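You operate a simulated robot arm through the tools that you are given. There is no shell and no other tool. Be economical: measure what you need, move in short steps, check, and stop when the job is done.

You are at the controls of a simulated robot arm. One attempt, no reset.

JOB
Tape the export carton by hand with the yellow strip.
Fine: draw the grey slide out, press the strip down with the black roller, put that back, slide in again. Where these are worked on the way, their far stop is far enough and under half their travel is too little: grey slide.

It is judged by the outcome, as a careful person would: the job done as asked, and still so three seconds after it is handed in. It fails if anything else is knocked over, pushed out of place, dropped, spilled or broken.

ROBOT AND FRAMES
A 7-joint arm with a two-finger parallel gripper, fixed in place. Base frame: the origin is at the foot of the arm, x ahead of it, y to its left, z up; the work surface is at about z = 0. Readings come in m, rad, newtons and seconds.
With the tool pointing down near the work surface it reaches from about 0.24 to 0.62 m from the base axis. Its first joint turns from -1.152 to 1.152 rad. Payload 2.6 kg.
The TCP is the grasp point between the finger pads, 0.03 m short of the fingertips. In the tool frame z runs along the fingers and y along their closing line. Largest opening 0.094 m; finger width 0.028, thickness 0.01; the body of the gripper, 0.05 by 0.096 m, starts 0.055 m behind the TCP.
Orientation is told as [roll, pitch, yaw] about the base's x, y, z axes, in that order, counted from this pose: with the fingers straight down and closing along the base's y, the tool's x points along the base's -x, its y along +y and its z along -z.

CONTROLS
- The arm moves only by the tool play_rows. Its argument "series" is a list that holds one entry, the list of rows, each a list of 7 numbers: the turn, a rotation vector about the base's x, y, z in rad, then the shift along the base's x, y, z in m, then the gripper command, from -1 (shut) to 1 (fully open), values between in proportion. In form: [[[ax, ay, az, dx, dy, dz, claw], ...]]. A call has 1 to 10 rows; each row shifts and turns the commanded pose from where the row before left it. Rows are played at 5 a second. More than 0.05 m and 0.15 rad between two rows, or a gripper value outside its range, and nothing of the call is played. A pose out of reach is approached as far as the arm can. The call stops where the force on the tool passes 50 N (or 10 N more than at its start, if that is more) or the arm is blocked; 0.2 s more then pass. Each finger travels about 0.072 m/s and halts on what it meets, pressing with about 45 N; the grip force reading is that of the motor and also rises with nothing between the fingers. The clock runs only during rows and for 0.2 s after the last one: add rows that do not move to give the fingers time. The reply holds the time, the measured pose of the TCP, the force on the tool along the base axes, the opening and the grip force, in the units named above and with some noise, with the torque about the TCP (base axes, N m) and any sound that the robot's microphone picked up, and new pictures: "views" is both (left out), scene, wrist or none.
- Cameras (640 x 400 px; columns grow to the right, rows downward): "scene" is fixed at [0.0205, 0.4216, 0.5627]; the picture's right is [-0.89, -0.45, 0.00], its down [-0.27, 0.52, -0.81] and it looks along [0.37, -0.72, -0.59] (base axes); focal length 214 px, centre (320, 200). "wrist" rides on the gripper at [0.076, 0.014, -0.102] in the tool frame; the picture's right is [-0.18, 0.98, 0.00], its down [-0.75, -0.14, -0.64] and it looks along [-0.63, -0.12, 0.77] (tool axes); focal length 243 px, centre (320, 200). There is no depth. A picture from a camera that has moved, and an enlarged one, comes with that camera's place and axes in the base frame and with its lens.
- close_up(camera, box): a new picture of the part [left, top, right, bottom] of that camera's present view, enlarged. The clock stands still meanwhile.
- sign_off(): hands the job in; it is judged then, once.

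Work in short steps. Places have to be worked out from the pictures, the camera data and where the tool is seen: move nearer, look again, correct. Check each grasp and each placing, and mend what went wrong. You have 120 turns and 200 pictures in all, those below and enlarged ones among them. Open the gripper and draw the arm clear of the work before you hand the job in, unless the task says otherwise; then end with one line.

The tools are called after "Request:" as a command line: name --argument value ..., lists and objects as JSON in quotes. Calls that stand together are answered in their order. play_rows: Moves the arm, as the interface text tells. Its arguments: {"type":"object","properties":{"series":{"type":"array"},"views":{"type":"string","enum":["both","scene","wrist","none"]}},"required":["series"]} The other tools are called the same way: close_up (camera, box) takes an enlarged picture of a part of a camera's view; sign_off () hands the job in.

At the start:

```text
time: 0.0
tool_pos: [0.3554, -0.0614, 0.3992]
tcp_rot: [0.0, -0.001, -0.002]
force: [-0.3, -0.3, 0.1]
moment: [0.0, -0.01, -0.05]
finger_gap: 0.094
grasp_force: 0.0
```

scene: 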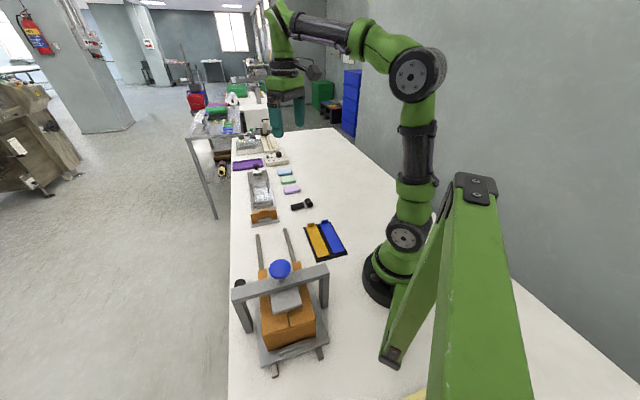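
wrist: 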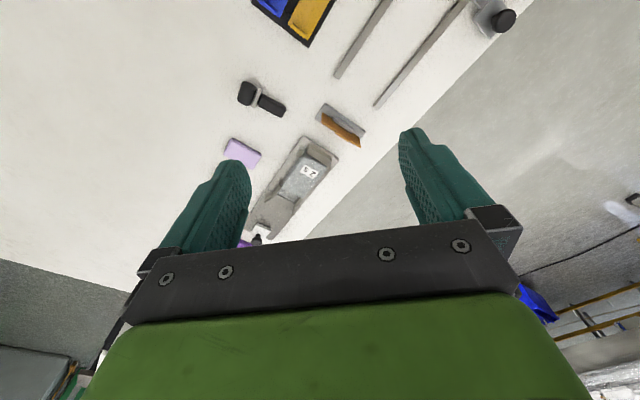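

I'll first enlarge the work area and the objects nearby.

Request:
close_up --camera "scene" --box '[220, 220, 360, 380]'

Request:
close_up --camera "scene" --box '[220, 130, 360, 265]'

Request:
close_up --camera "wrist" --box '[220, 0, 540, 200]'

```text
2.50 times, centred on (290, 300) of scene
camera zoom: at [0.0205, 0.4216, 0.5627], right [-0.89, -0.45, 0.0], down [-0.27, 0.52, -0.81], along [0.37, -0.72, -0.59], focal length 536 px, centre (395, -50)
```

zoom: 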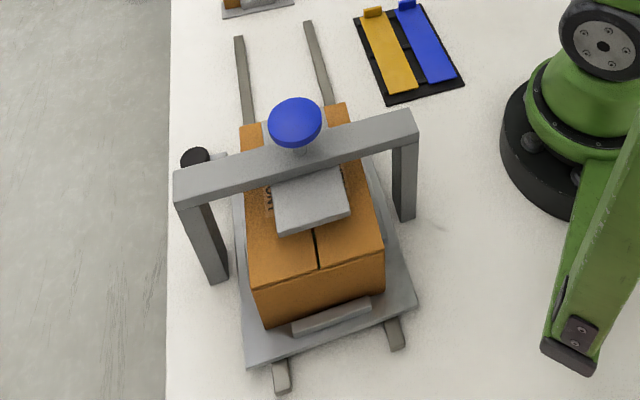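

```text
2.96 times, centred on (290, 198) of scene
camera zoom: at [0.0205, 0.4216, 0.5627], right [-0.89, -0.45, 0.0], down [-0.27, 0.52, -0.81], along [0.37, -0.72, -0.59], focal length 636 px, centre (409, 207)
```

zoom: 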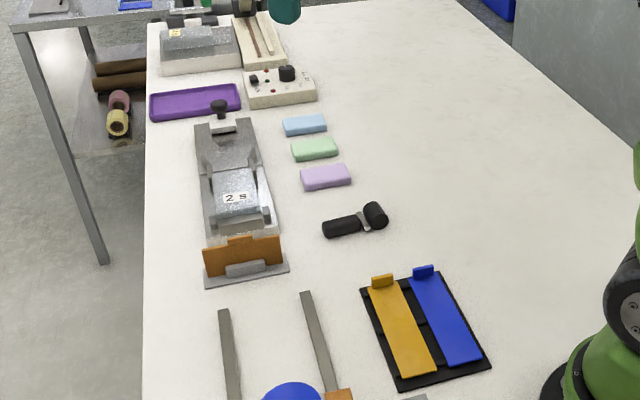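

```text
2.00 times, centred on (380, 100) of wrist
camera zoom: at [0.2793, -0.0464, 0.5012], right [0.18, 0.98, 0.0], down [0.75, -0.14, 0.64], along [0.63, -0.12, -0.77], focal length 485 px, centre (200, 400)
```

zoom: 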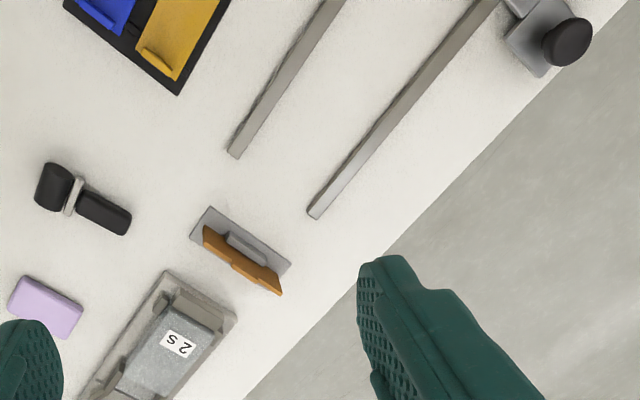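

The slide's rails run along about (0.7,-0.7). The black side knob at around (0.37,0.215) looks like its handle. I'll move the arm over to inspect the slide and knob from nearer.

Request:
play_rows --series '[[[0, 0, 0, -0.03, 0.05, 0, 1], [0, 0, 0, -0.03, 0.05, 0, 1], [0, 0, 0, -0.03, 0.05, -0.02, 1], [0, 0, 0, 0, 0.05, -0.03, 1], [0, 0, 0, 0, 0, 0, 1]]]' --views "both"

```text
refused: row 1 steps farther than a row can; nothing moved
```

The limit is on the whole step length, so I'll use smaller steps for the same move.

Request:
play_rows --series '[[[0, 0, 0, -0.02, 0.04, 0, 1], [0, 0, 0, -0.02, 0.04, 0, 1], [0, 0, 0, -0.02, 0.04, -0.01, 1], [0, 0, 0, -0.01, 0.04, -0.02, 1], [0, 0, 0, -0.01, 0.04, -0.02, 1], [0, 0, 0, 0, 0, 0, 1]]]' --views "both"

```text
time: 1.4
tool_pos: [0.274, 0.1411, 0.3489]
tcp_rot: [0.0, -0.001, 0.0]
force: [0.1, 0.9, -0.3]
moment: [-0.01, 0.0, 0.04]
finger_gap: 0.0943
grasp_force: 0.0
camera wrist: at [0.1969, 0.1558, 0.4511], right [0.18, 0.98, 0.0], down [0.75, -0.14, 0.64], along [0.63, -0.12, -0.77], focal length 243 px, centre (320, 200)
```

scene: 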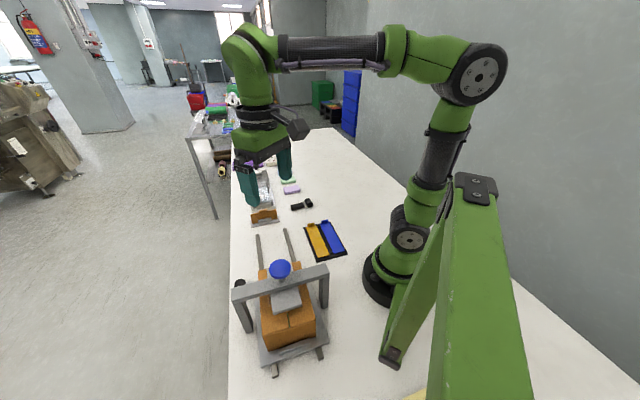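
wrist: 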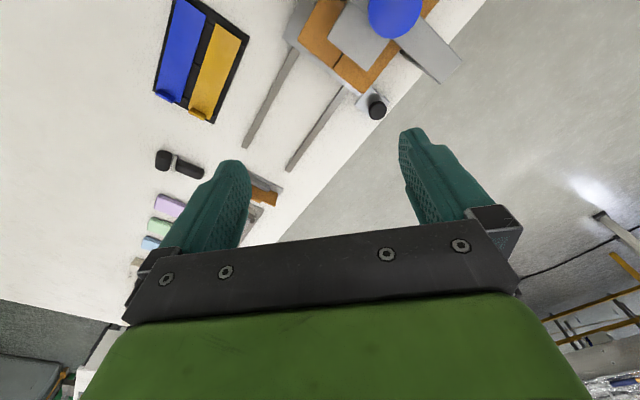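

The knob sits to the left front of the slide. I'll enlarge that part of the wrist view.

Request:
close_up --camera "wrist" --box '[270, 0, 490, 138]'

Request:
close_up --camera "scene" --box '[225, 250, 305, 300]'

```text
2.90 times, centred on (380, 69) of wrist
camera zoom: at [0.1969, 0.1558, 0.4511], right [0.18, 0.98, 0.0], down [0.75, -0.14, 0.64], along [0.63, -0.12, -0.77], focal length 703 px, centre (146, 580)
```

zoom: 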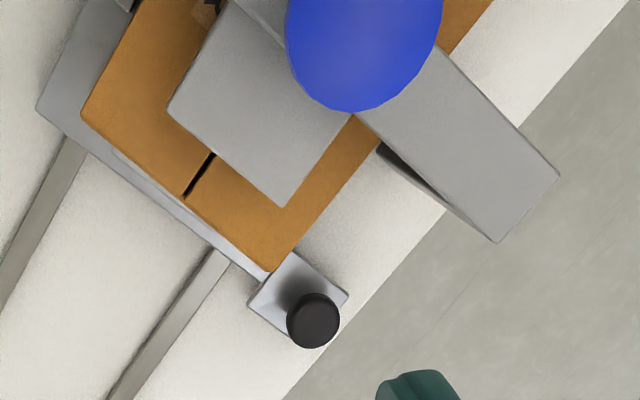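

```text
8.00 times, centred on (265, 275) of scene
camera zoom: at [0.0204, 0.4217, 0.5627], right [-0.89, -0.45, 0.0], down [-0.27, 0.52, -0.81], along [0.37, -0.72, -0.59], focal length 1716 px, centre (760, -400)
```

zoom: 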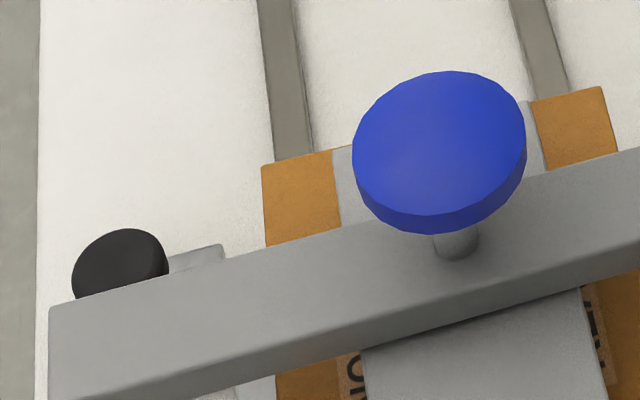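

The black knob stands on a tab at the slide's front-left corner, at about (0.345,0.222) with its top near 0.06. The portal beam is about 0.076 m behind it. I'll turn the gripper +45° so it closes along the slide's travel, and stop above the knob.

Request:
play_rows --series '[[[0, 0, 0.131, 0.01, 0.0115, -0.015, 1], [0, 0, 0.131, 0.01, 0.0115, -0.015, 1], [0, 0, 0.131, 0.01, 0.0115, -0.02, 1], [0, 0, 0.131, 0.01, 0.0115, -0.02, 1], [0, 0, 0.131, 0.01, 0.0115, -0.02, 1], [0, 0, 0.131, 0.01, 0.0115, -0.02, 0.6], [0, 0, 0, 0, 0, 0, 0.5], [0, 0, 0, 0, 0, 0, 0.5]]]' --views "both"

```text
time: 3.2
tool_pos: [0.3351, 0.2092, 0.239]
tcp_rot: [0.002, 0.0, 0.789]
force: [0.1, 0.2, 0.4]
moment: [-0.01, -0.03, -0.02]
finger_gap: 0.0707
grasp_force: 0.0
camera wrist: at [0.2713, 0.1649, 0.3413], right [-0.57, 0.82, 0.0], down [0.63, 0.43, 0.64], along [0.53, 0.36, -0.77], focal length 243 px, centre (320, 200)
```

scene: 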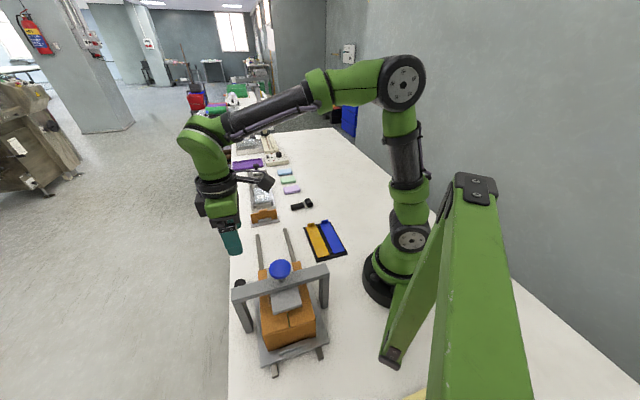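
wrist: 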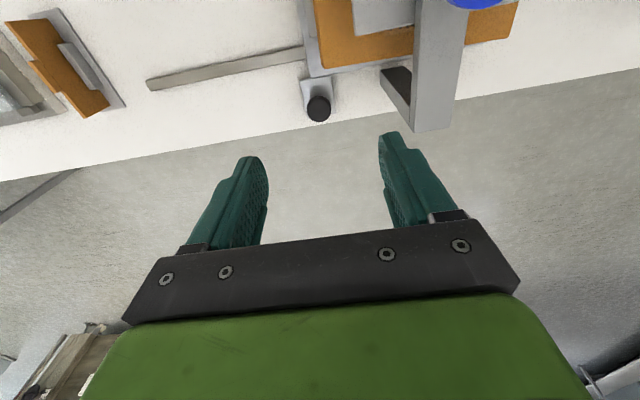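

The knob lines up at about (0.348,0.217). I'll descend above it to z≈0.12 and look again.

Request:
play_rows --series '[[[0, 0, 0, 0.007, 0.004, -0.04, 0.5], [0, 0, 0, 0.006, 0.004, -0.04, 0.5], [0, 0, 0, 0, 0, -0.04, 0.5], [0, 0, 0, 0, 0, 0, 0.5]]]' --views "both"

Request:
close_up --camera "wrist" --box '[220, 80, 460, 230]'

Request:
close_up --camera "scene" --box '[205, 235, 301, 295]'

```text
time: 4.2
tool_pos: [0.3486, 0.2151, 0.117]
tcp_rot: [0.001, -0.001, 0.789]
force: [0.0, 0.1, -0.2]
moment: [0.01, -0.01, 0.0]
finger_gap: 0.0704
grasp_force: 0.0
camera wrist: at [0.2846, 0.1721, 0.2203], right [-0.57, 0.82, 0.0], down [0.63, 0.43, 0.64], along [0.53, 0.36, -0.77], focal length 243 px, centre (320, 200)
```

scene: 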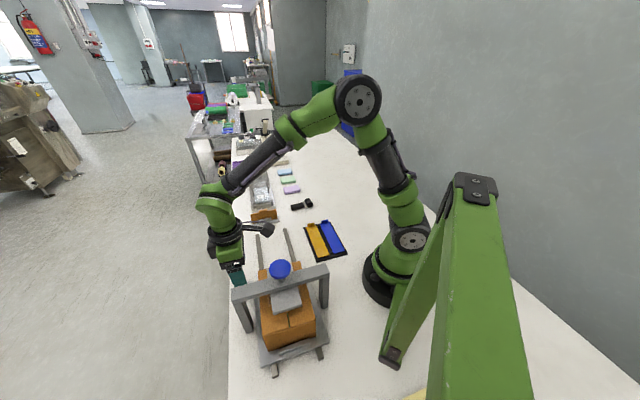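
wrist: 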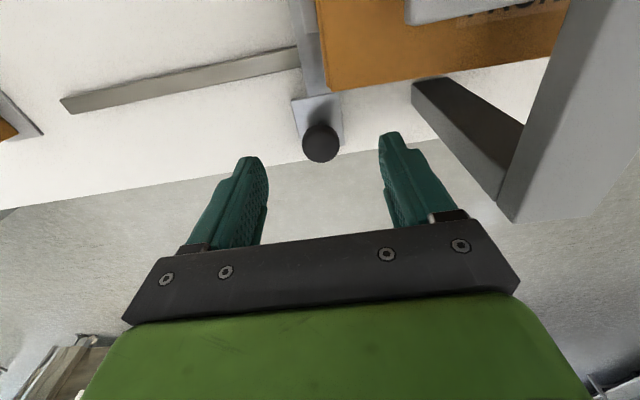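

```text
2.67 times, centred on (340, 155) of wrist
camera zoom: at [0.2846, 0.1721, 0.2203], right [-0.57, 0.82, 0.0], down [0.63, 0.43, 0.64], along [0.53, 0.36, -0.77], focal length 647 px, centre (267, 320)
```

zoom: 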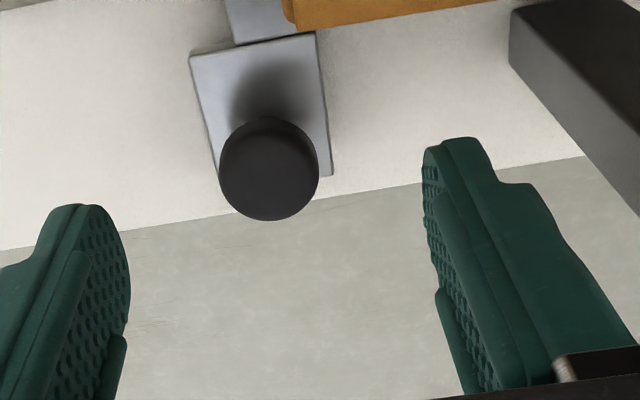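

```text
6.67 times, centred on (253, 265) of scene
camera zoom: at [0.0205, 0.4216, 0.5627], right [-0.89, -0.45, 0.0], down [-0.27, 0.52, -0.81], along [0.37, -0.72, -0.59], focal length 1430 px, centre (767, -233)
```

zoom: 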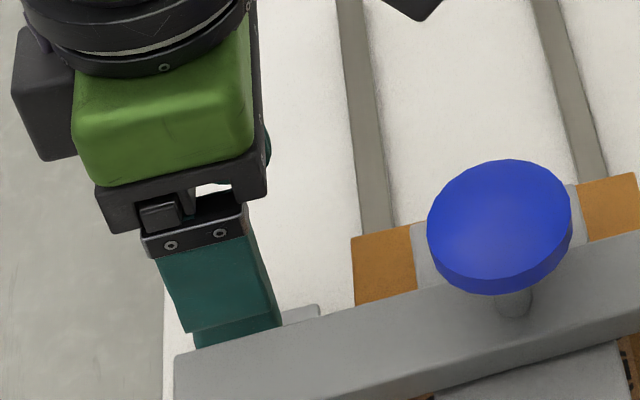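

I'm centred over the knob within about 2 mm. I'll descend to z≈0.06 and close.

Request:
play_rows --series '[[[0, 0, 0, 0.001, 0.001, -0.03, 0.5], [0, 0, 0, 0, 0, -0.027, 0.5], [0, 0, 0, 0, 0, 0, 0.5]]]' --views "wrist"

Request:
close_up --camera "wrist" --box '[220, 80, 460, 230]'

```text
time: 5.0
tool_pos: [0.3501, 0.2173, 0.0607]
tcp_rot: [0.001, 0.0, 0.787]
force: [0.5, -0.3, -0.2]
moment: [-0.01, 0.01, 0.01]
finger_gap: 0.0702
grasp_force: 0.0
camera wrist: at [0.2857, 0.1739, 0.1632], right [-0.57, 0.82, 0.0], down [0.63, 0.43, 0.64], along [0.53, 0.36, -0.77], focal length 243 px, centre (320, 200)
```

wrist: 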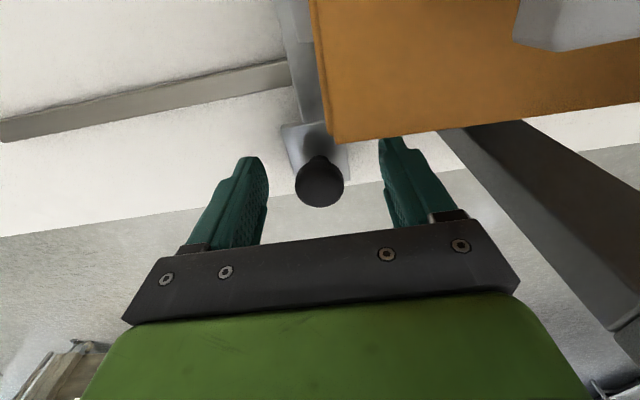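

```text
2.67 times, centred on (340, 155) of wrist
camera zoom: at [0.2857, 0.1739, 0.1632], right [-0.57, 0.82, 0.0], down [0.63, 0.43, 0.64], along [0.53, 0.36, -0.77], focal length 647 px, centre (267, 320)
```

zoom: 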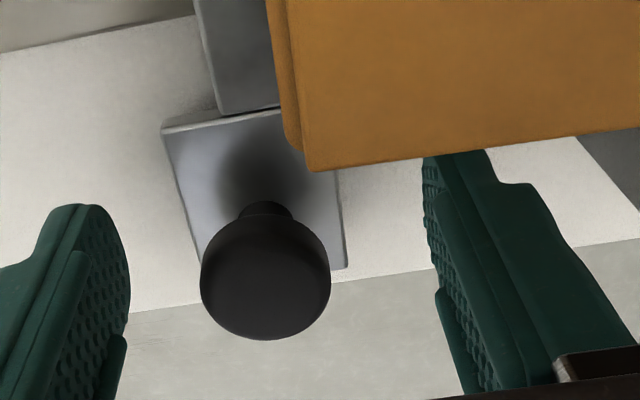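

The knob is a mushroom with its top at about z 0.05. I'll drop another 10 mm and close on it.

Request:
play_rows --series '[[[0, 0, 0, 0, 0, -0.01, 0.5], [0, 0, 0, 0, 0, 0, -0.2], [0, 0, 0, 0, 0, 0, -0.6], [0, 0, 0, 0, 0, 0, -1], [0, 0, 0, 0, 0, 0, -1], [0, 0, 0, 0, 0, 0, -1]]]' --views "wrist"

```text
time: 6.4
tool_pos: [0.3513, 0.2166, 0.0515]
tcp_rot: [0.0, 0.0, 0.788]
force: [4.8, 0.7, -6.5]
moment: [-0.03, 0.06, -0.04]
finger_gap: 0.0337
grasp_force: 45.0
camera wrist: at [0.2868, 0.1736, 0.1536], right [-0.57, 0.82, 0.0], down [0.63, 0.43, 0.64], along [0.53, 0.36, -0.77], focal length 243 px, centre (320, 200)
```

wrist: 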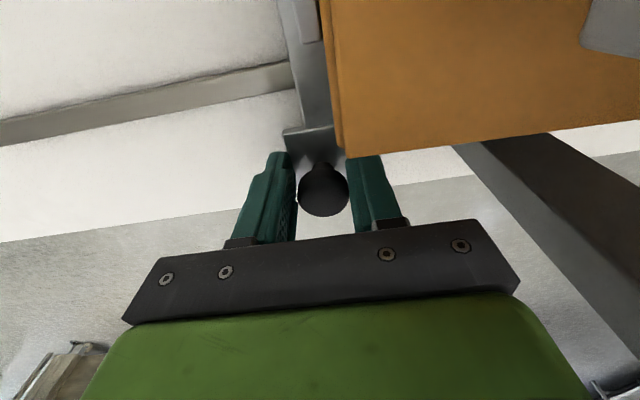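

The fingers stopped at a 34 mm gap. I'll check whether that is on the knob or on the tab.

Request:
close_up --camera "wrist" --box '[240, 110, 400, 230]'

```text
3.33 times, centred on (320, 170) of wrist
camera zoom: at [0.2868, 0.1736, 0.1536], right [-0.57, 0.82, 0.0], down [0.63, 0.43, 0.64], along [0.53, 0.36, -0.77], focal length 809 px, centre (320, 300)
```

zoom: 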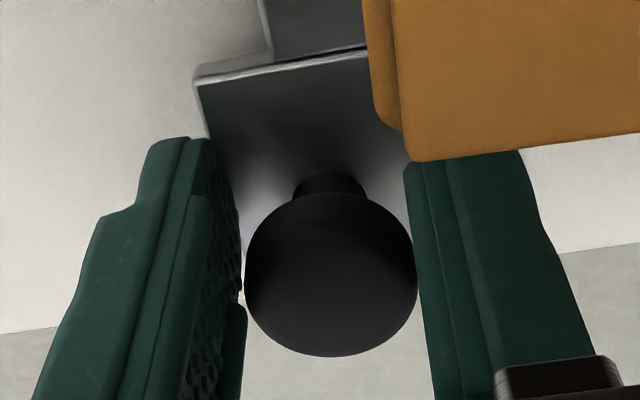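

The fingers are on the knob. I'll draw the slide out along (0.707,-0.707), starting with 0.1 m.

Request:
play_rows --series '[[[0, 0, 0, 0.007, -0.007, 0, -1], [0, 0, 0, 0.0106, -0.0106, 0, -1], [0, 0, 0, 0.0141, -0.0141, 0, -1], [0, 0, 0, 0.0141, -0.0141, 0, -1], [0, 0, 0, 0.0141, -0.0141, 0, -1], [0, 0, 0, 0.0106, -0.0106, 0, -1], [0, 0, 0, 0, 0, 0, -1]]]' --views "both"

```text
time: 8.0
tool_pos: [0.4211, 0.1477, 0.0521]
tcp_rot: [0.001, -0.001, 0.786]
force: [12.1, 12.5, -17.8]
moment: [-0.1, 0.46, -0.03]
finger_gap: 0.0336
grasp_force: 45.0
camera wrist: at [0.3564, 0.1044, 0.1538], right [-0.57, 0.82, 0.0], down [0.63, 0.43, 0.64], along [0.53, 0.36, -0.77], focal length 243 px, centre (320, 200)
```

scene: 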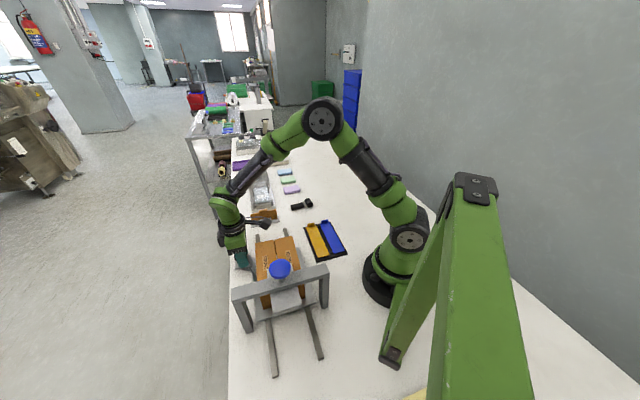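
wrist: 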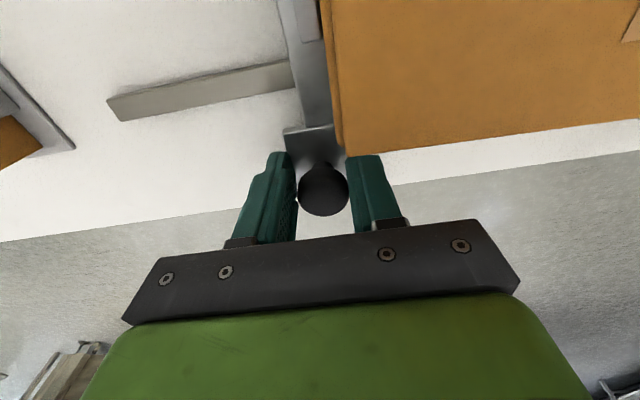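

The slide follows. The side load suggests I'm about 1 mm off line, so I'll correct that and keep drawing.

Request:
play_rows --series '[[[0, 0, 0, 0.011, -0.009, -0.001, -1], [0, 0, 0, 0.0125, -0.0115, 0, -1], [0, 0, 0, 0.0125, -0.0115, 0, -1], [0, 0, 0, 0, 0, 0, -1]]]' --views "wrist"

```text
time: 9.0
tool_pos: [0.4578, 0.1156, 0.0505]
tcp_rot: [0.0, -0.002, 0.788]
force: [0.7, 0.8, 8.9]
moment: [0.0, 0.06, 0.01]
finger_gap: 0.0322
grasp_force: 45.0
camera wrist: at [0.3933, 0.0708, 0.1532], right [-0.57, 0.82, 0.0], down [0.63, 0.43, 0.64], along [0.53, 0.36, -0.77], focal length 243 px, centre (320, 200)
```

wrist: 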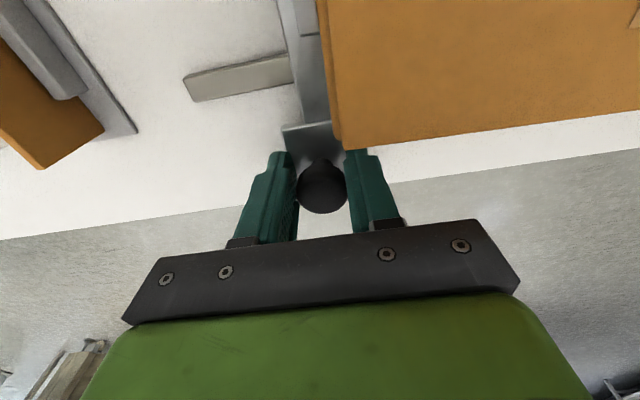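

Load is low now. I'll go on in small steps until the far stop.

Request:
play_rows --series '[[[0, 0, 0, 0.0106, -0.0103, 0, -1], [0, 0, 0, 0.0106, -0.0103, 0, -1], [0, 0, 0, 0.0071, -0.007, 0, -1], [0, 0, 0, 0, 0, 0, -1]]]' --views "both"

```text
time: 10.0
tool_pos: [0.4854, 0.0875, 0.0516]
tcp_rot: [0.001, -0.001, 0.789]
force: [8.0, 8.9, 8.6]
moment: [0.02, 0.21, -0.01]
finger_gap: 0.0315
grasp_force: 45.2
camera wrist: at [0.4211, 0.0439, 0.1529], right [-0.57, 0.82, 0.0], down [0.63, 0.43, 0.64], along [0.53, 0.37, -0.77], focal length 243 px, centre (320, 200)
```

scene: 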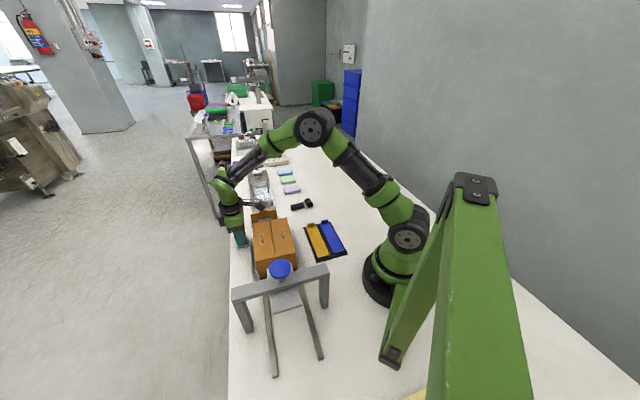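
wrist: 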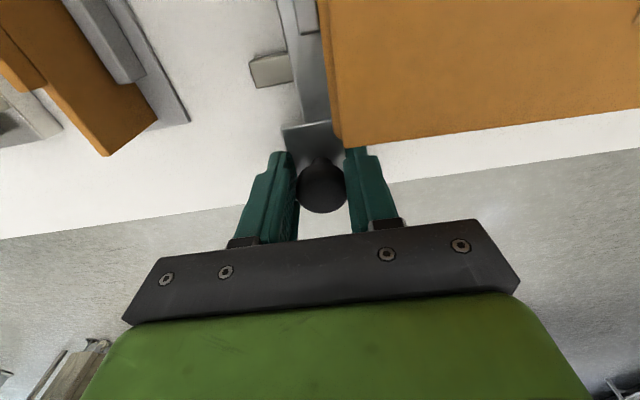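

I've drawn 0.19 m with a short stretch of rail left. I'll continue with a small +n correction.

Request:
play_rows --series '[[[0, 0, 0, 0.008, -0.006, 0, -1], [0, 0, 0, 0.0075, -0.0065, 0, -1], [0, 0, 0, 0, 0, 0, -1]]]' --views "wrist"

```text
time: 10.8
tool_pos: [0.4962, 0.0775, 0.0515]
tcp_rot: [0.012, 0.004, 0.79]
force: [-24.2, 18.5, 12.1]
moment: [-0.29, 0.03, 0.23]
finger_gap: 0.0307
grasp_force: 44.6
camera wrist: at [0.4333, 0.0346, 0.1531], right [-0.57, 0.82, 0.01], down [0.64, 0.43, 0.64], along [0.52, 0.37, -0.77], focal length 243 px, centre (320, 200)
```

wrist: 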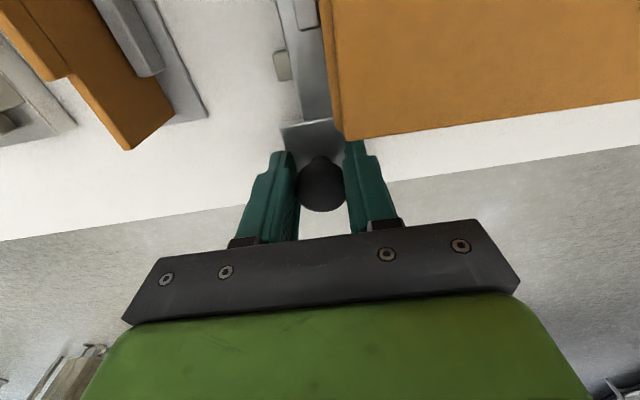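

It pushes back along the rails at 30 N, so that's the far stop, about 0.2 m of travel. I'll ease back, open and rise straight up.

Request:
play_rows --series '[[[0, 0, 0, -0.002, 0.002, 0, -1], [0, 0, 0, 0, 0, 0, 0.2], [0, 0, 0, 0, 0, 0, 0.4], [0, 0, 0, 0, 0, 0, 0.4], [0, 0, 0, 0, 0, 0.03, 0.4], [0, 0, 0, 0, 0, 0.05, 0.4], [0, 0, 0, 0, 0, 0.05, 0.4], [0, 0, 0, 0, 0, 0.05, 0.4], [0, 0, 0, 0, 0, 0, 0.4]]]' --views "both"

Request:
close_up --camera "scene" --box '[225, 195, 361, 280]'

```text
time: 12.8
tool_pos: [0.497, 0.0742, 0.232]
tcp_rot: [0.0, 0.0, 0.787]
force: [1.0, -0.1, 0.3]
moment: [0.02, 0.0, -0.01]
finger_gap: 0.066
grasp_force: 0.0
camera wrist: at [0.4334, 0.0308, 0.3341], right [-0.57, 0.82, 0.0], down [0.63, 0.43, 0.64], along [0.53, 0.36, -0.77], focal length 243 px, centre (320, 200)
```

scene: 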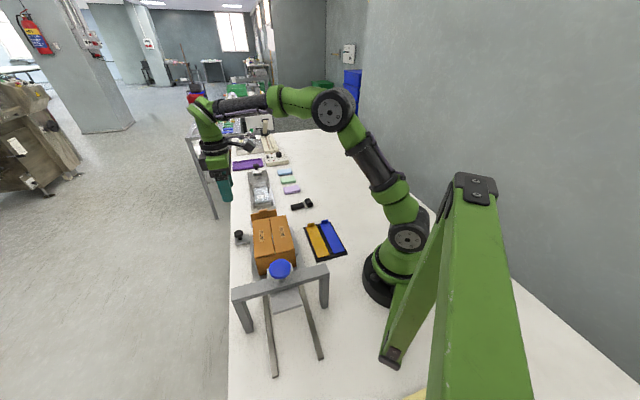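
wrist: 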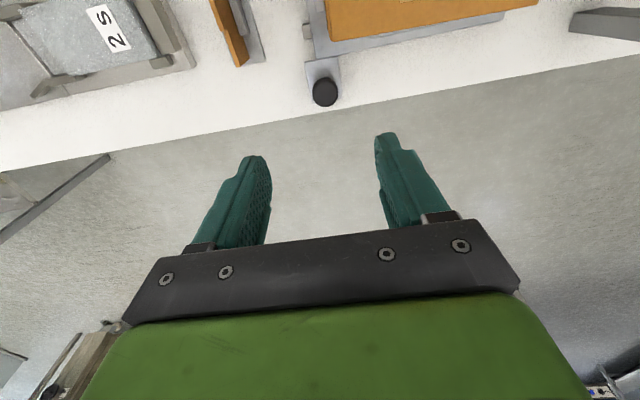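

```text
4.71 times, centred on (293, 238) of scene
camera zoom: at [0.0204, 0.4216, 0.5627], right [-0.89, -0.45, 0.0], down [-0.27, 0.52, -0.81], along [0.37, -0.72, -0.59], focal length 1009 px, centre (447, 24)
```

zoom: 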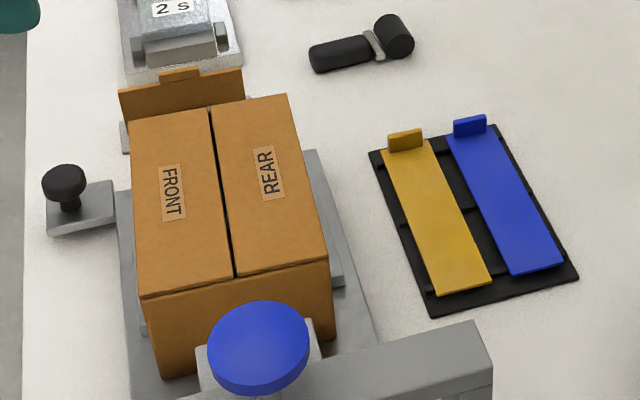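

The carton is clear of the portal, and its seam runs along the slide direction, parallel to the strip. The yellow strip has an upright tab at its far end. I'll move above that tab at about (0.317,-0.085).

Request:
play_rows --series '[[[0, 0, 0, -0.03, -0.0265, 0, 0.4], [0, 0, 0, -0.03, -0.0265, 0, 0.4], [0, 0, 0, -0.03, -0.0265, 0, 0.4], [0, 0, 0, -0.03, -0.0265, -0.01, 0.4], [0, 0, 0, -0.03, -0.0265, -0.01, 0.4], [0, 0, 0, -0.03, -0.0265, -0.01, 0.2], [0, 0, 0, 0, 0, 0, 0.0]]]' --views "both"

Request:
close_up --camera "wrist" --box '[200, 0, 440, 150]'

```text
time: 14.4
tool_pos: [0.3174, -0.0825, 0.2005]
tcp_rot: [0.0, 0.001, 0.786]
force: [-0.6, 0.0, 0.0]
moment: [0.0, -0.01, 0.0]
finger_gap: 0.0471
grasp_force: 0.1
camera wrist: at [0.2521, -0.1266, 0.3027], right [-0.57, 0.82, 0.0], down [0.63, 0.43, 0.64], along [0.53, 0.36, -0.77], focal length 243 px, centre (320, 200)
```

scene: 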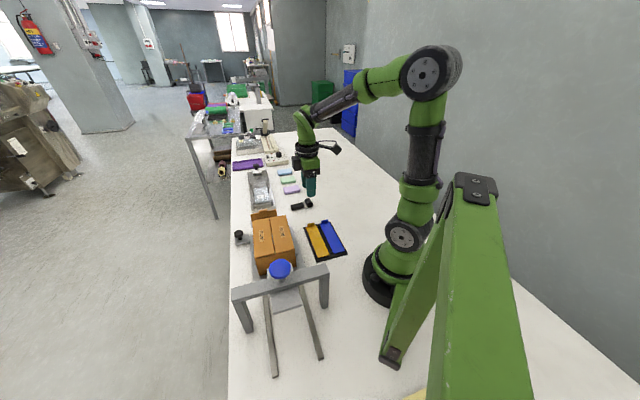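
wrist: 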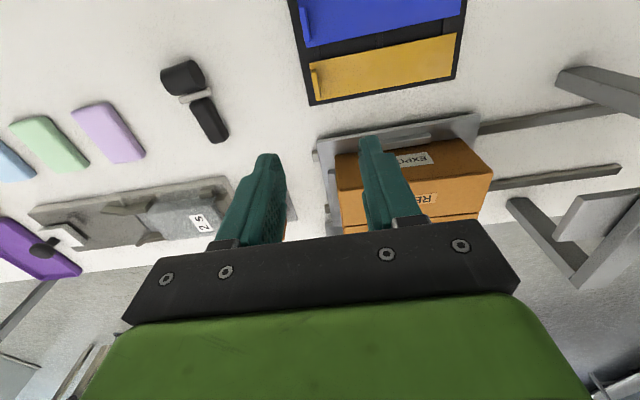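

```text
2.67 times, centred on (320, 75) of wrist
camera zoom: at [0.2521, -0.1266, 0.3027], right [-0.57, 0.82, 0.0], down [0.63, 0.43, 0.64], along [0.53, 0.36, -0.77], focal length 647 px, centre (320, 533)
```

zoom: 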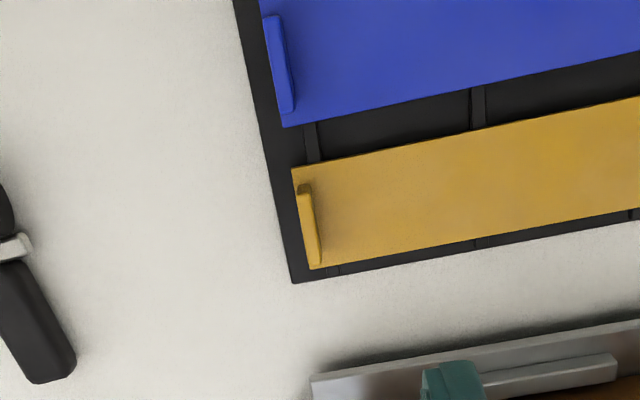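

The strip lies at exactly 45°, about 39 mm wide, with its tab at about (0.315,-0.088). I'll go down to z≈0.08 to check alignment.

Request:
play_rows --series '[[[0, 0, 0, -0.001, -0.003, -0.04, 0], [0, 0, 0, -0.001, -0.0025, -0.04, 0], [0, 0, 0, 0, 0, -0.04, 0], [0, 0, 0, 0, 0, 0, 0]]]' --views "wrist"

Request:
close_up --camera "wrist" --box '[220, 80, 460, 230]'

Request:
close_up --camera "scene" --box '[275, 185, 371, 265]'

```text
time: 15.4
tool_pos: [0.3158, -0.0879, 0.0797]
tcp_rot: [-0.001, 0.0, 0.789]
force: [0.4, -0.5, -0.2]
moment: [-0.02, 0.0, 0.02]
finger_gap: 0.0469
grasp_force: 0.1
camera wrist: at [0.2515, -0.1307, 0.1823], right [-0.57, 0.82, 0.0], down [0.63, 0.43, 0.64], along [0.53, 0.36, -0.77], focal length 243 px, centre (320, 200)
```

wrist: 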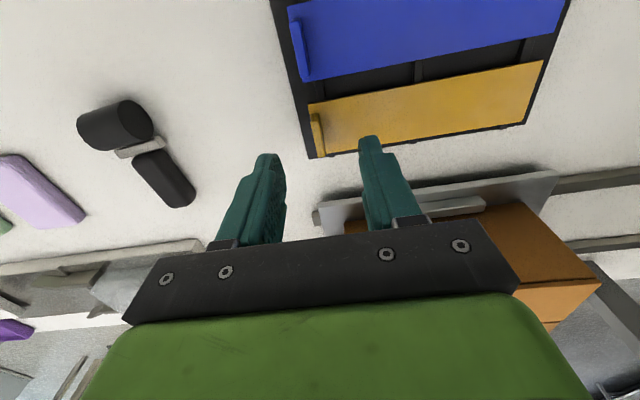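

```text
2.67 times, centred on (340, 155) of wrist
camera zoom: at [0.2515, -0.1307, 0.1823], right [-0.57, 0.82, 0.0], down [0.63, 0.43, 0.64], along [0.53, 0.36, -0.77], focal length 647 px, centre (267, 320)
```

zoom: 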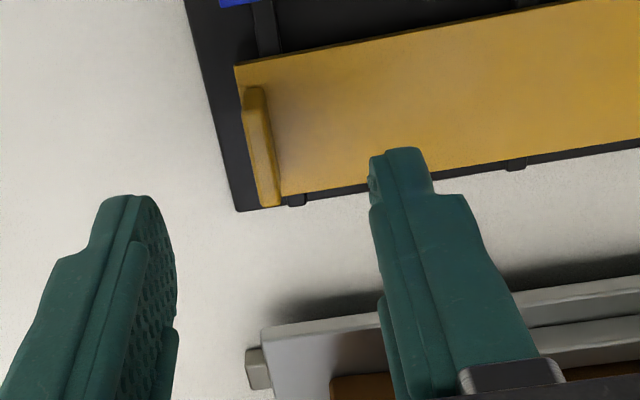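

```text
5.00 times, centred on (323, 225) of scene
camera zoom: at [0.0205, 0.4216, 0.5627], right [-0.89, -0.45, 0.0], down [-0.27, 0.52, -0.81], along [0.37, -0.72, -0.59], focal length 1072 px, centre (305, 75)
```

zoom: 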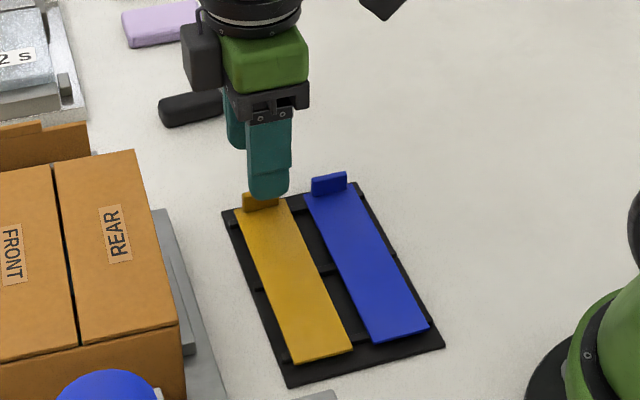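

The tab is centred between the fingers to within 2 mm. I'll go down to z≈0.045 and close gently.

Request:
play_rows --series '[[[0, 0, 0, -0.0015, -0.0015, -0.02, 0], [0, 0, 0, 0, 0, -0.015, 0], [0, 0, 0, 0, 0, 0, -0.4], [0, 0, 0, 0, 0, 0, -1], [0, 0, 0, 0, 0, 0, -1], [0, 0, 0, 0, 0, 0, -1]]]' --views "wrist"

Request:
close_up --camera "wrist" --box '[220, 80, 460, 230]'

```text
time: 16.8
tool_pos: [0.3143, -0.0881, 0.0445]
tcp_rot: [-0.001, -0.001, 0.788]
force: [0.0, -1.3, 1.0]
moment: [0.01, -0.01, -0.02]
finger_gap: 0.0005
grasp_force: 35.6
camera wrist: at [0.2504, -0.1321, 0.148], right [-0.57, 0.82, 0.0], down [0.63, 0.43, 0.64], along [0.53, 0.36, -0.77], focal length 243 px, centre (320, 200)
```

wrist: 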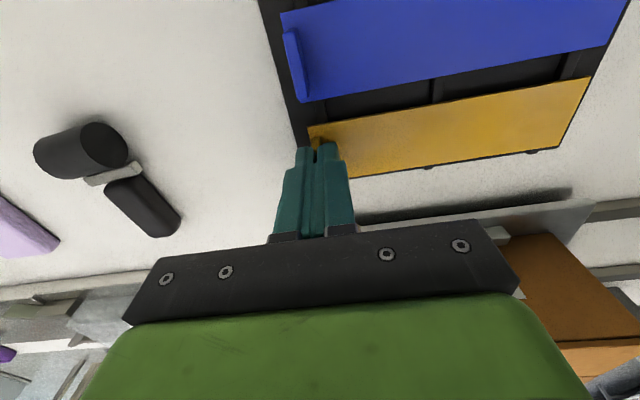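

```text
2.67 times, centred on (340, 155) of wrist
camera zoom: at [0.2504, -0.1321, 0.148], right [-0.57, 0.82, 0.0], down [0.63, 0.43, 0.64], along [0.53, 0.36, -0.77], focal length 647 px, centre (267, 320)
```

zoom: 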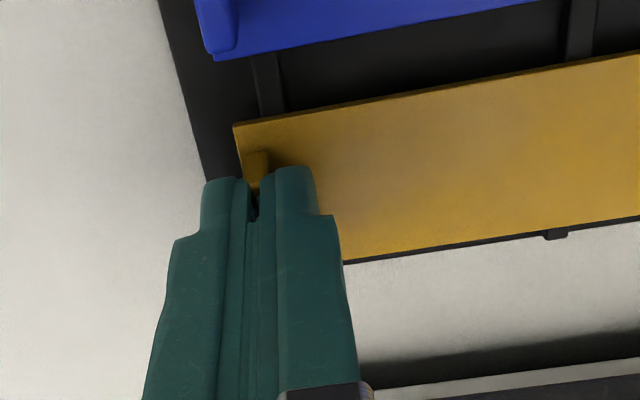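

The fingers closed over the top of the tab, so I was too high. I'll reopen, lower in small steps while watching the force, and close again.

Request:
play_rows --series '[[[0, 0, 0, 0, 0, 0.006, -0.5], [0, 0, 0, 0, 0, 0, -0.3], [0, 0, 0, 0, 0, 0, -0.3], [0, 0, 0, 0, 0, -0.006, -0.3], [0, 0, 0, 0, 0, -0.003, -0.3], [0, 0, 0, 0, 0, -0.003, -0.3], [0, 0, 0, 0, 0, 0, -0.3]]]' --views "wrist"

Request:
close_up --camera "wrist" --box '[220, 80, 460, 230]'

```text
time: 18.4
tool_pos: [0.3152, -0.0898, 0.0406]
tcp_rot: [-0.002, -0.001, 0.785]
force: [-2.6, -0.6, 22.2]
moment: [0.25, 0.41, 0.04]
finger_gap: 0.0341
grasp_force: 1.4
camera wrist: at [0.2505, -0.133, 0.1426], right [-0.57, 0.82, 0.0], down [0.63, 0.43, 0.64], along [0.53, 0.36, -0.77], focal length 243 px, centre (320, 200)
```

wrist: 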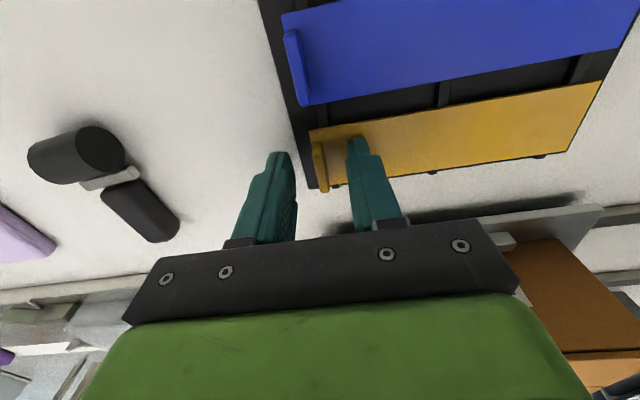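

```text
2.67 times, centred on (340, 155) of wrist
camera zoom: at [0.2505, -0.133, 0.1426], right [-0.57, 0.82, 0.0], down [0.63, 0.43, 0.64], along [0.53, 0.36, -0.77], focal length 647 px, centre (267, 320)
```

zoom: 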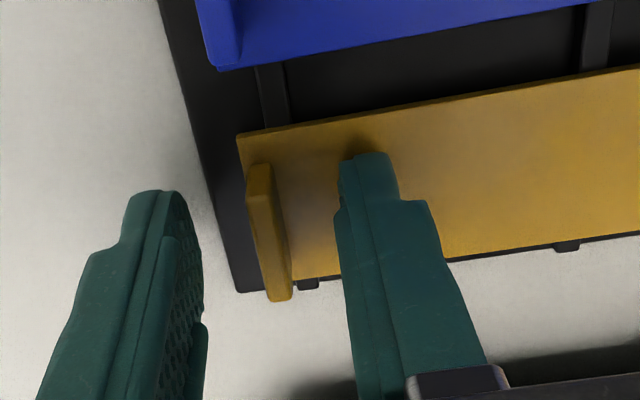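

The tips touched the strip's face, at about z 0.0105. I'll ease off 1.5 mm, shift 4 mm toward the tab's middle, and close.

Request:
play_rows --series '[[[0, 0, 0, -0.0025, -0.0025, 0.003, -0.3], [0, 0, 0, 0, 0, 0, -0.6], [0, 0, 0, 0, 0, 0, -1], [0, 0, 0, 0, 0, 0, -1], [0, 0, 0, 0, 0, 0, -1]]]' --views "wrist"

Request:
close_up --camera "wrist" --box '[240, 100, 400, 200]'

```text
time: 19.6
tool_pos: [0.3128, -0.0926, 0.0438]
tcp_rot: [-0.001, 0.0, 0.786]
force: [-0.4, -0.2, -0.4]
moment: [0.01, -0.01, 0.02]
finger_gap: 0.0007
grasp_force: 35.8
camera wrist: at [0.2476, -0.1356, 0.1452], right [-0.57, 0.82, 0.0], down [0.63, 0.43, 0.64], along [0.53, 0.36, -0.77], focal length 243 px, centre (320, 200)
```

wrist: 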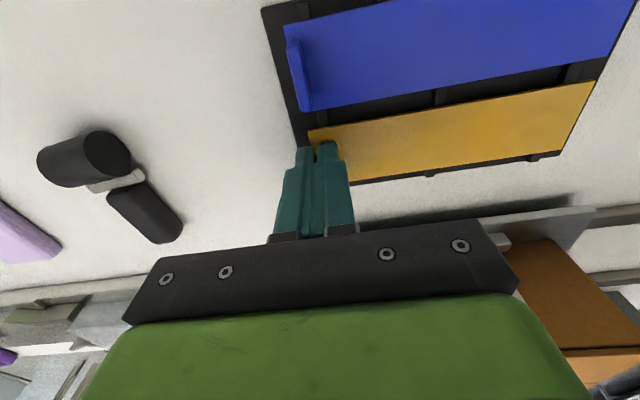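

```text
4.00 times, centred on (320, 150) of wrist
camera zoom: at [0.2476, -0.1356, 0.1452], right [-0.57, 0.82, 0.0], down [0.63, 0.43, 0.64], along [0.53, 0.36, -0.77], focal length 970 px, centre (320, 400)
```

zoom: 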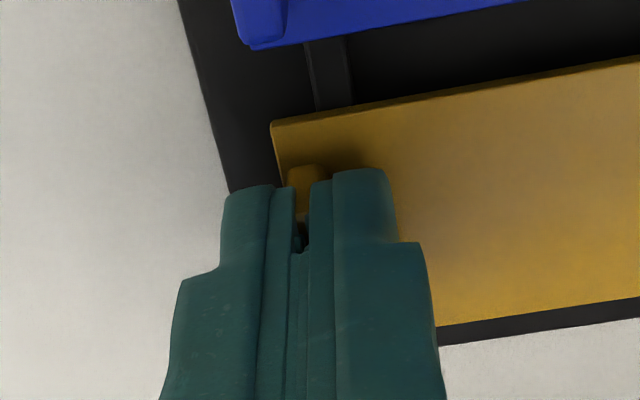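

The tips have a recess, and the tab seems to sit inside it. I'll lift 8 mm to see whether it holds.

Request:
play_rows --series '[[[0, 0, 0, 0, 0, 0.004, -1], [0, 0, 0, 0, 0, 0.004, -1], [0, 0, 0, 0, 0, 0, -1]]]' --views "wrist"

Request:
close_up --camera "wrist" --box '[240, 100, 400, 200]'

Request:
close_up --camera "scene" --box '[290, 195, 362, 265]'

```text
time: 20.4
tool_pos: [0.3127, -0.0921, 0.0509]
tcp_rot: [-0.001, 0.002, 0.788]
force: [-0.2, -0.2, -0.2]
moment: [0.02, -0.01, -0.02]
finger_gap: 0.0005
grasp_force: 35.4
camera wrist: at [0.2487, -0.1353, 0.1533], right [-0.57, 0.82, 0.0], down [0.63, 0.43, 0.64], along [0.53, 0.36, -0.77], focal length 243 px, centre (320, 200)
```

wrist: 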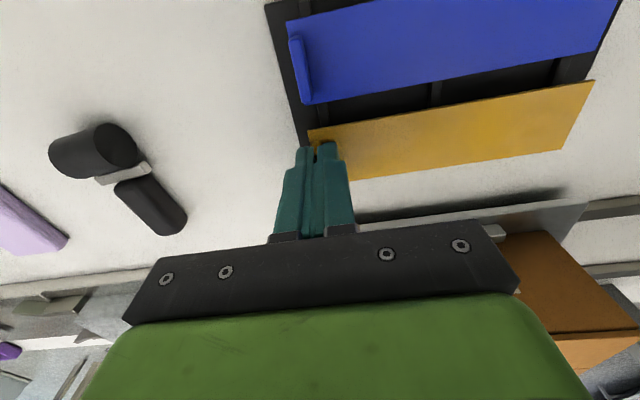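

```text
4.00 times, centred on (320, 150) of wrist
camera zoom: at [0.2487, -0.1353, 0.1533], right [-0.57, 0.82, 0.0], down [0.63, 0.43, 0.64], along [0.53, 0.36, -0.77], focal length 970 px, centre (320, 400)
```

zoom: 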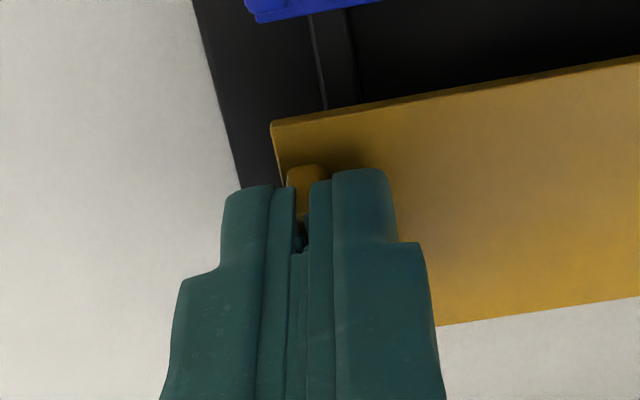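

```text
5.71 times, centred on (326, 230) of scene
camera zoom: at [0.0205, 0.4216, 0.5627], right [-0.89, -0.45, 0.0], down [-0.27, 0.52, -0.81], along [0.37, -0.72, -0.59], focal length 1226 px, centre (286, 29)
```

zoom: 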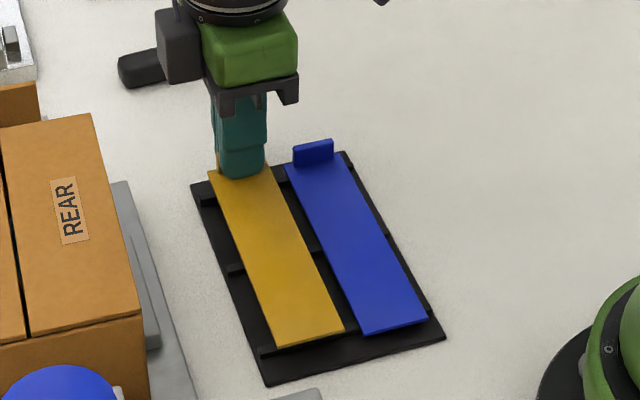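

The tab is gripped firmly and the strip hangs level. I work out the seam centre at about s=0.201, n=0.308 in slide axes. I'll raise the strip and carry it over the carton.

Request:
play_rows --series '[[[0, 0, 0, 0, 0, 0.03, -1], [0, 0, 0, 0, 0, 0.04, -1], [0, 0, 0, 0, 0, 0.04, -1], [0, 0, 0, 0.0163, 0.019, 0.02, -1], [0, 0, 0, 0.0163, 0.019, 0, -1], [0, 0, 0, 0.0163, 0.019, 0, -1], [0, 0, 0, 0.0163, 0.019, 0, -1], [0, 0, 0, 0.0163, 0.019, 0, -1], [0, 0, 0, 0.0163, 0.019, 0, -1], [0, 0, 0, 0, 0, 0, -1]]]' --views "both"

Request:
close_up --camera "scene" --box '[225, 185, 345, 285]'

```text
time: 22.6
tool_pos: [0.4111, 0.0231, 0.1822]
tcp_rot: [0.0, 0.002, 0.787]
force: [-0.3, -0.9, -0.1]
moment: [0.02, 0.02, 0.0]
finger_gap: 0.0005
grasp_force: 35.4
camera wrist: at [0.3458, -0.0213, 0.2838], right [-0.57, 0.82, 0.0], down [0.63, 0.43, 0.64], along [0.53, 0.36, -0.77], focal length 243 px, centre (320, 200)
```

scene: 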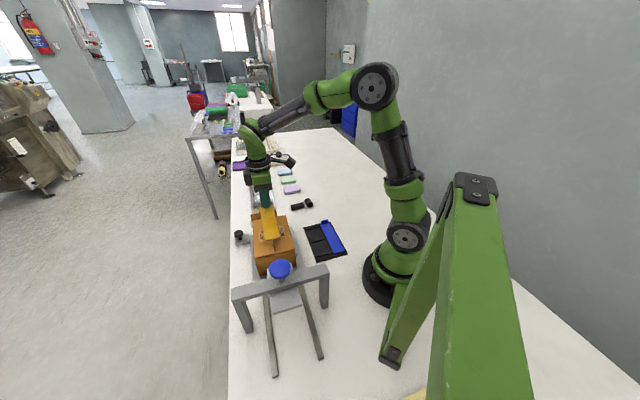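
wrist: 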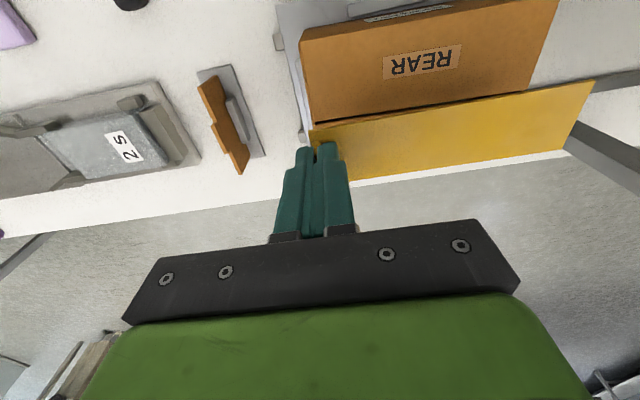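

```text
4.00 times, centred on (285, 235) of scene
camera zoom: at [0.0205, 0.4217, 0.5627], right [-0.89, -0.45, 0.0], down [-0.27, 0.52, -0.81], along [0.37, -0.72, -0.59], focal length 858 px, centre (460, 60)
```

zoom: 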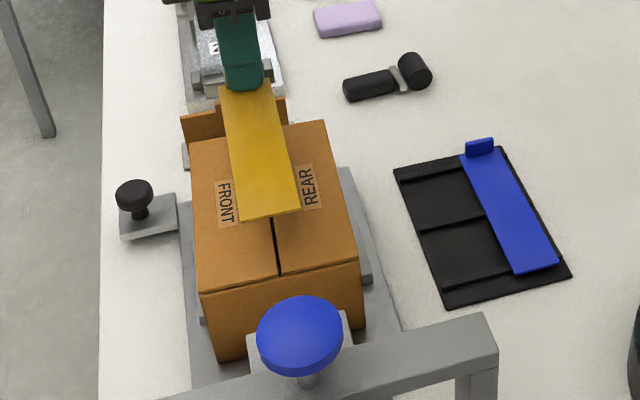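

The alignment looks plausible. I'll lower about 30 mm and check the strip against the seam.

Request:
play_rows --series '[[[0, 0, 0, 0, 0, -0.015, -1], [0, 0, 0, 0, 0, -0.015, -1], [0, 0, 0, 0, 0, 0, -1]]]' --views "wrist"

Request:
close_up --camera "scene" --box '[225, 185, 345, 285]'

Request:
close_up --camera "wrist" --box '[270, 0, 590, 200]'

```text
time: 23.4
tool_pos: [0.4088, 0.021, 0.1508]
tcp_rot: [-0.001, 0.0, 0.788]
force: [-0.4, 0.4, 0.0]
moment: [0.0, -0.01, 0.02]
finger_gap: 0.0004
grasp_force: 35.7
camera wrist: at [0.3448, -0.0224, 0.2535], right [-0.57, 0.82, 0.0], down [0.63, 0.43, 0.64], along [0.53, 0.36, -0.77], focal length 243 px, centre (320, 200)
```

wrist: 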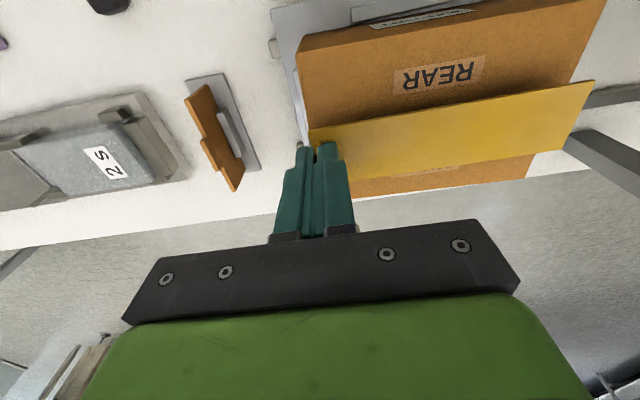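

```text
4.00 times, centred on (285, 235) of scene
camera zoom: at [0.0205, 0.4216, 0.5627], right [-0.89, -0.45, 0.0], down [-0.27, 0.52, -0.81], along [0.37, -0.72, -0.59], focal length 858 px, centre (460, 60)
```

zoom: 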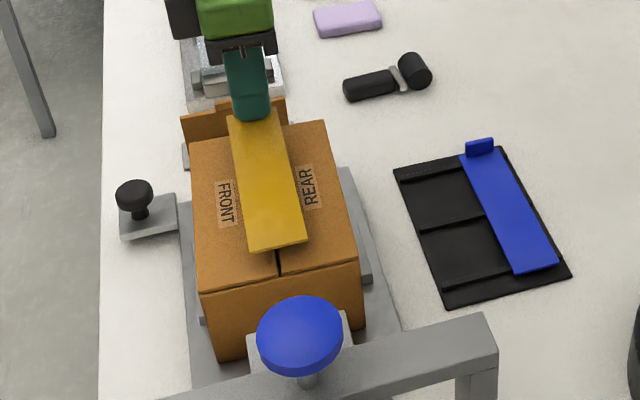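

```text
2.00 times, centred on (430, 100) of wrist
camera zoom: at [0.3448, -0.0224, 0.2535], right [-0.57, 0.82, 0.0], down [0.63, 0.43, 0.64], along [0.53, 0.36, -0.77], focal length 485 px, centre (100, 400)
```

zoom: 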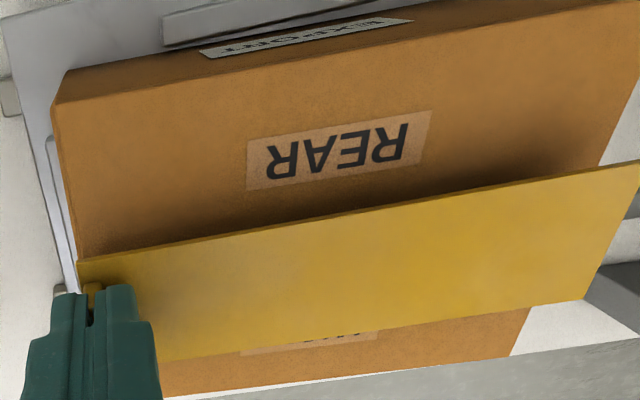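

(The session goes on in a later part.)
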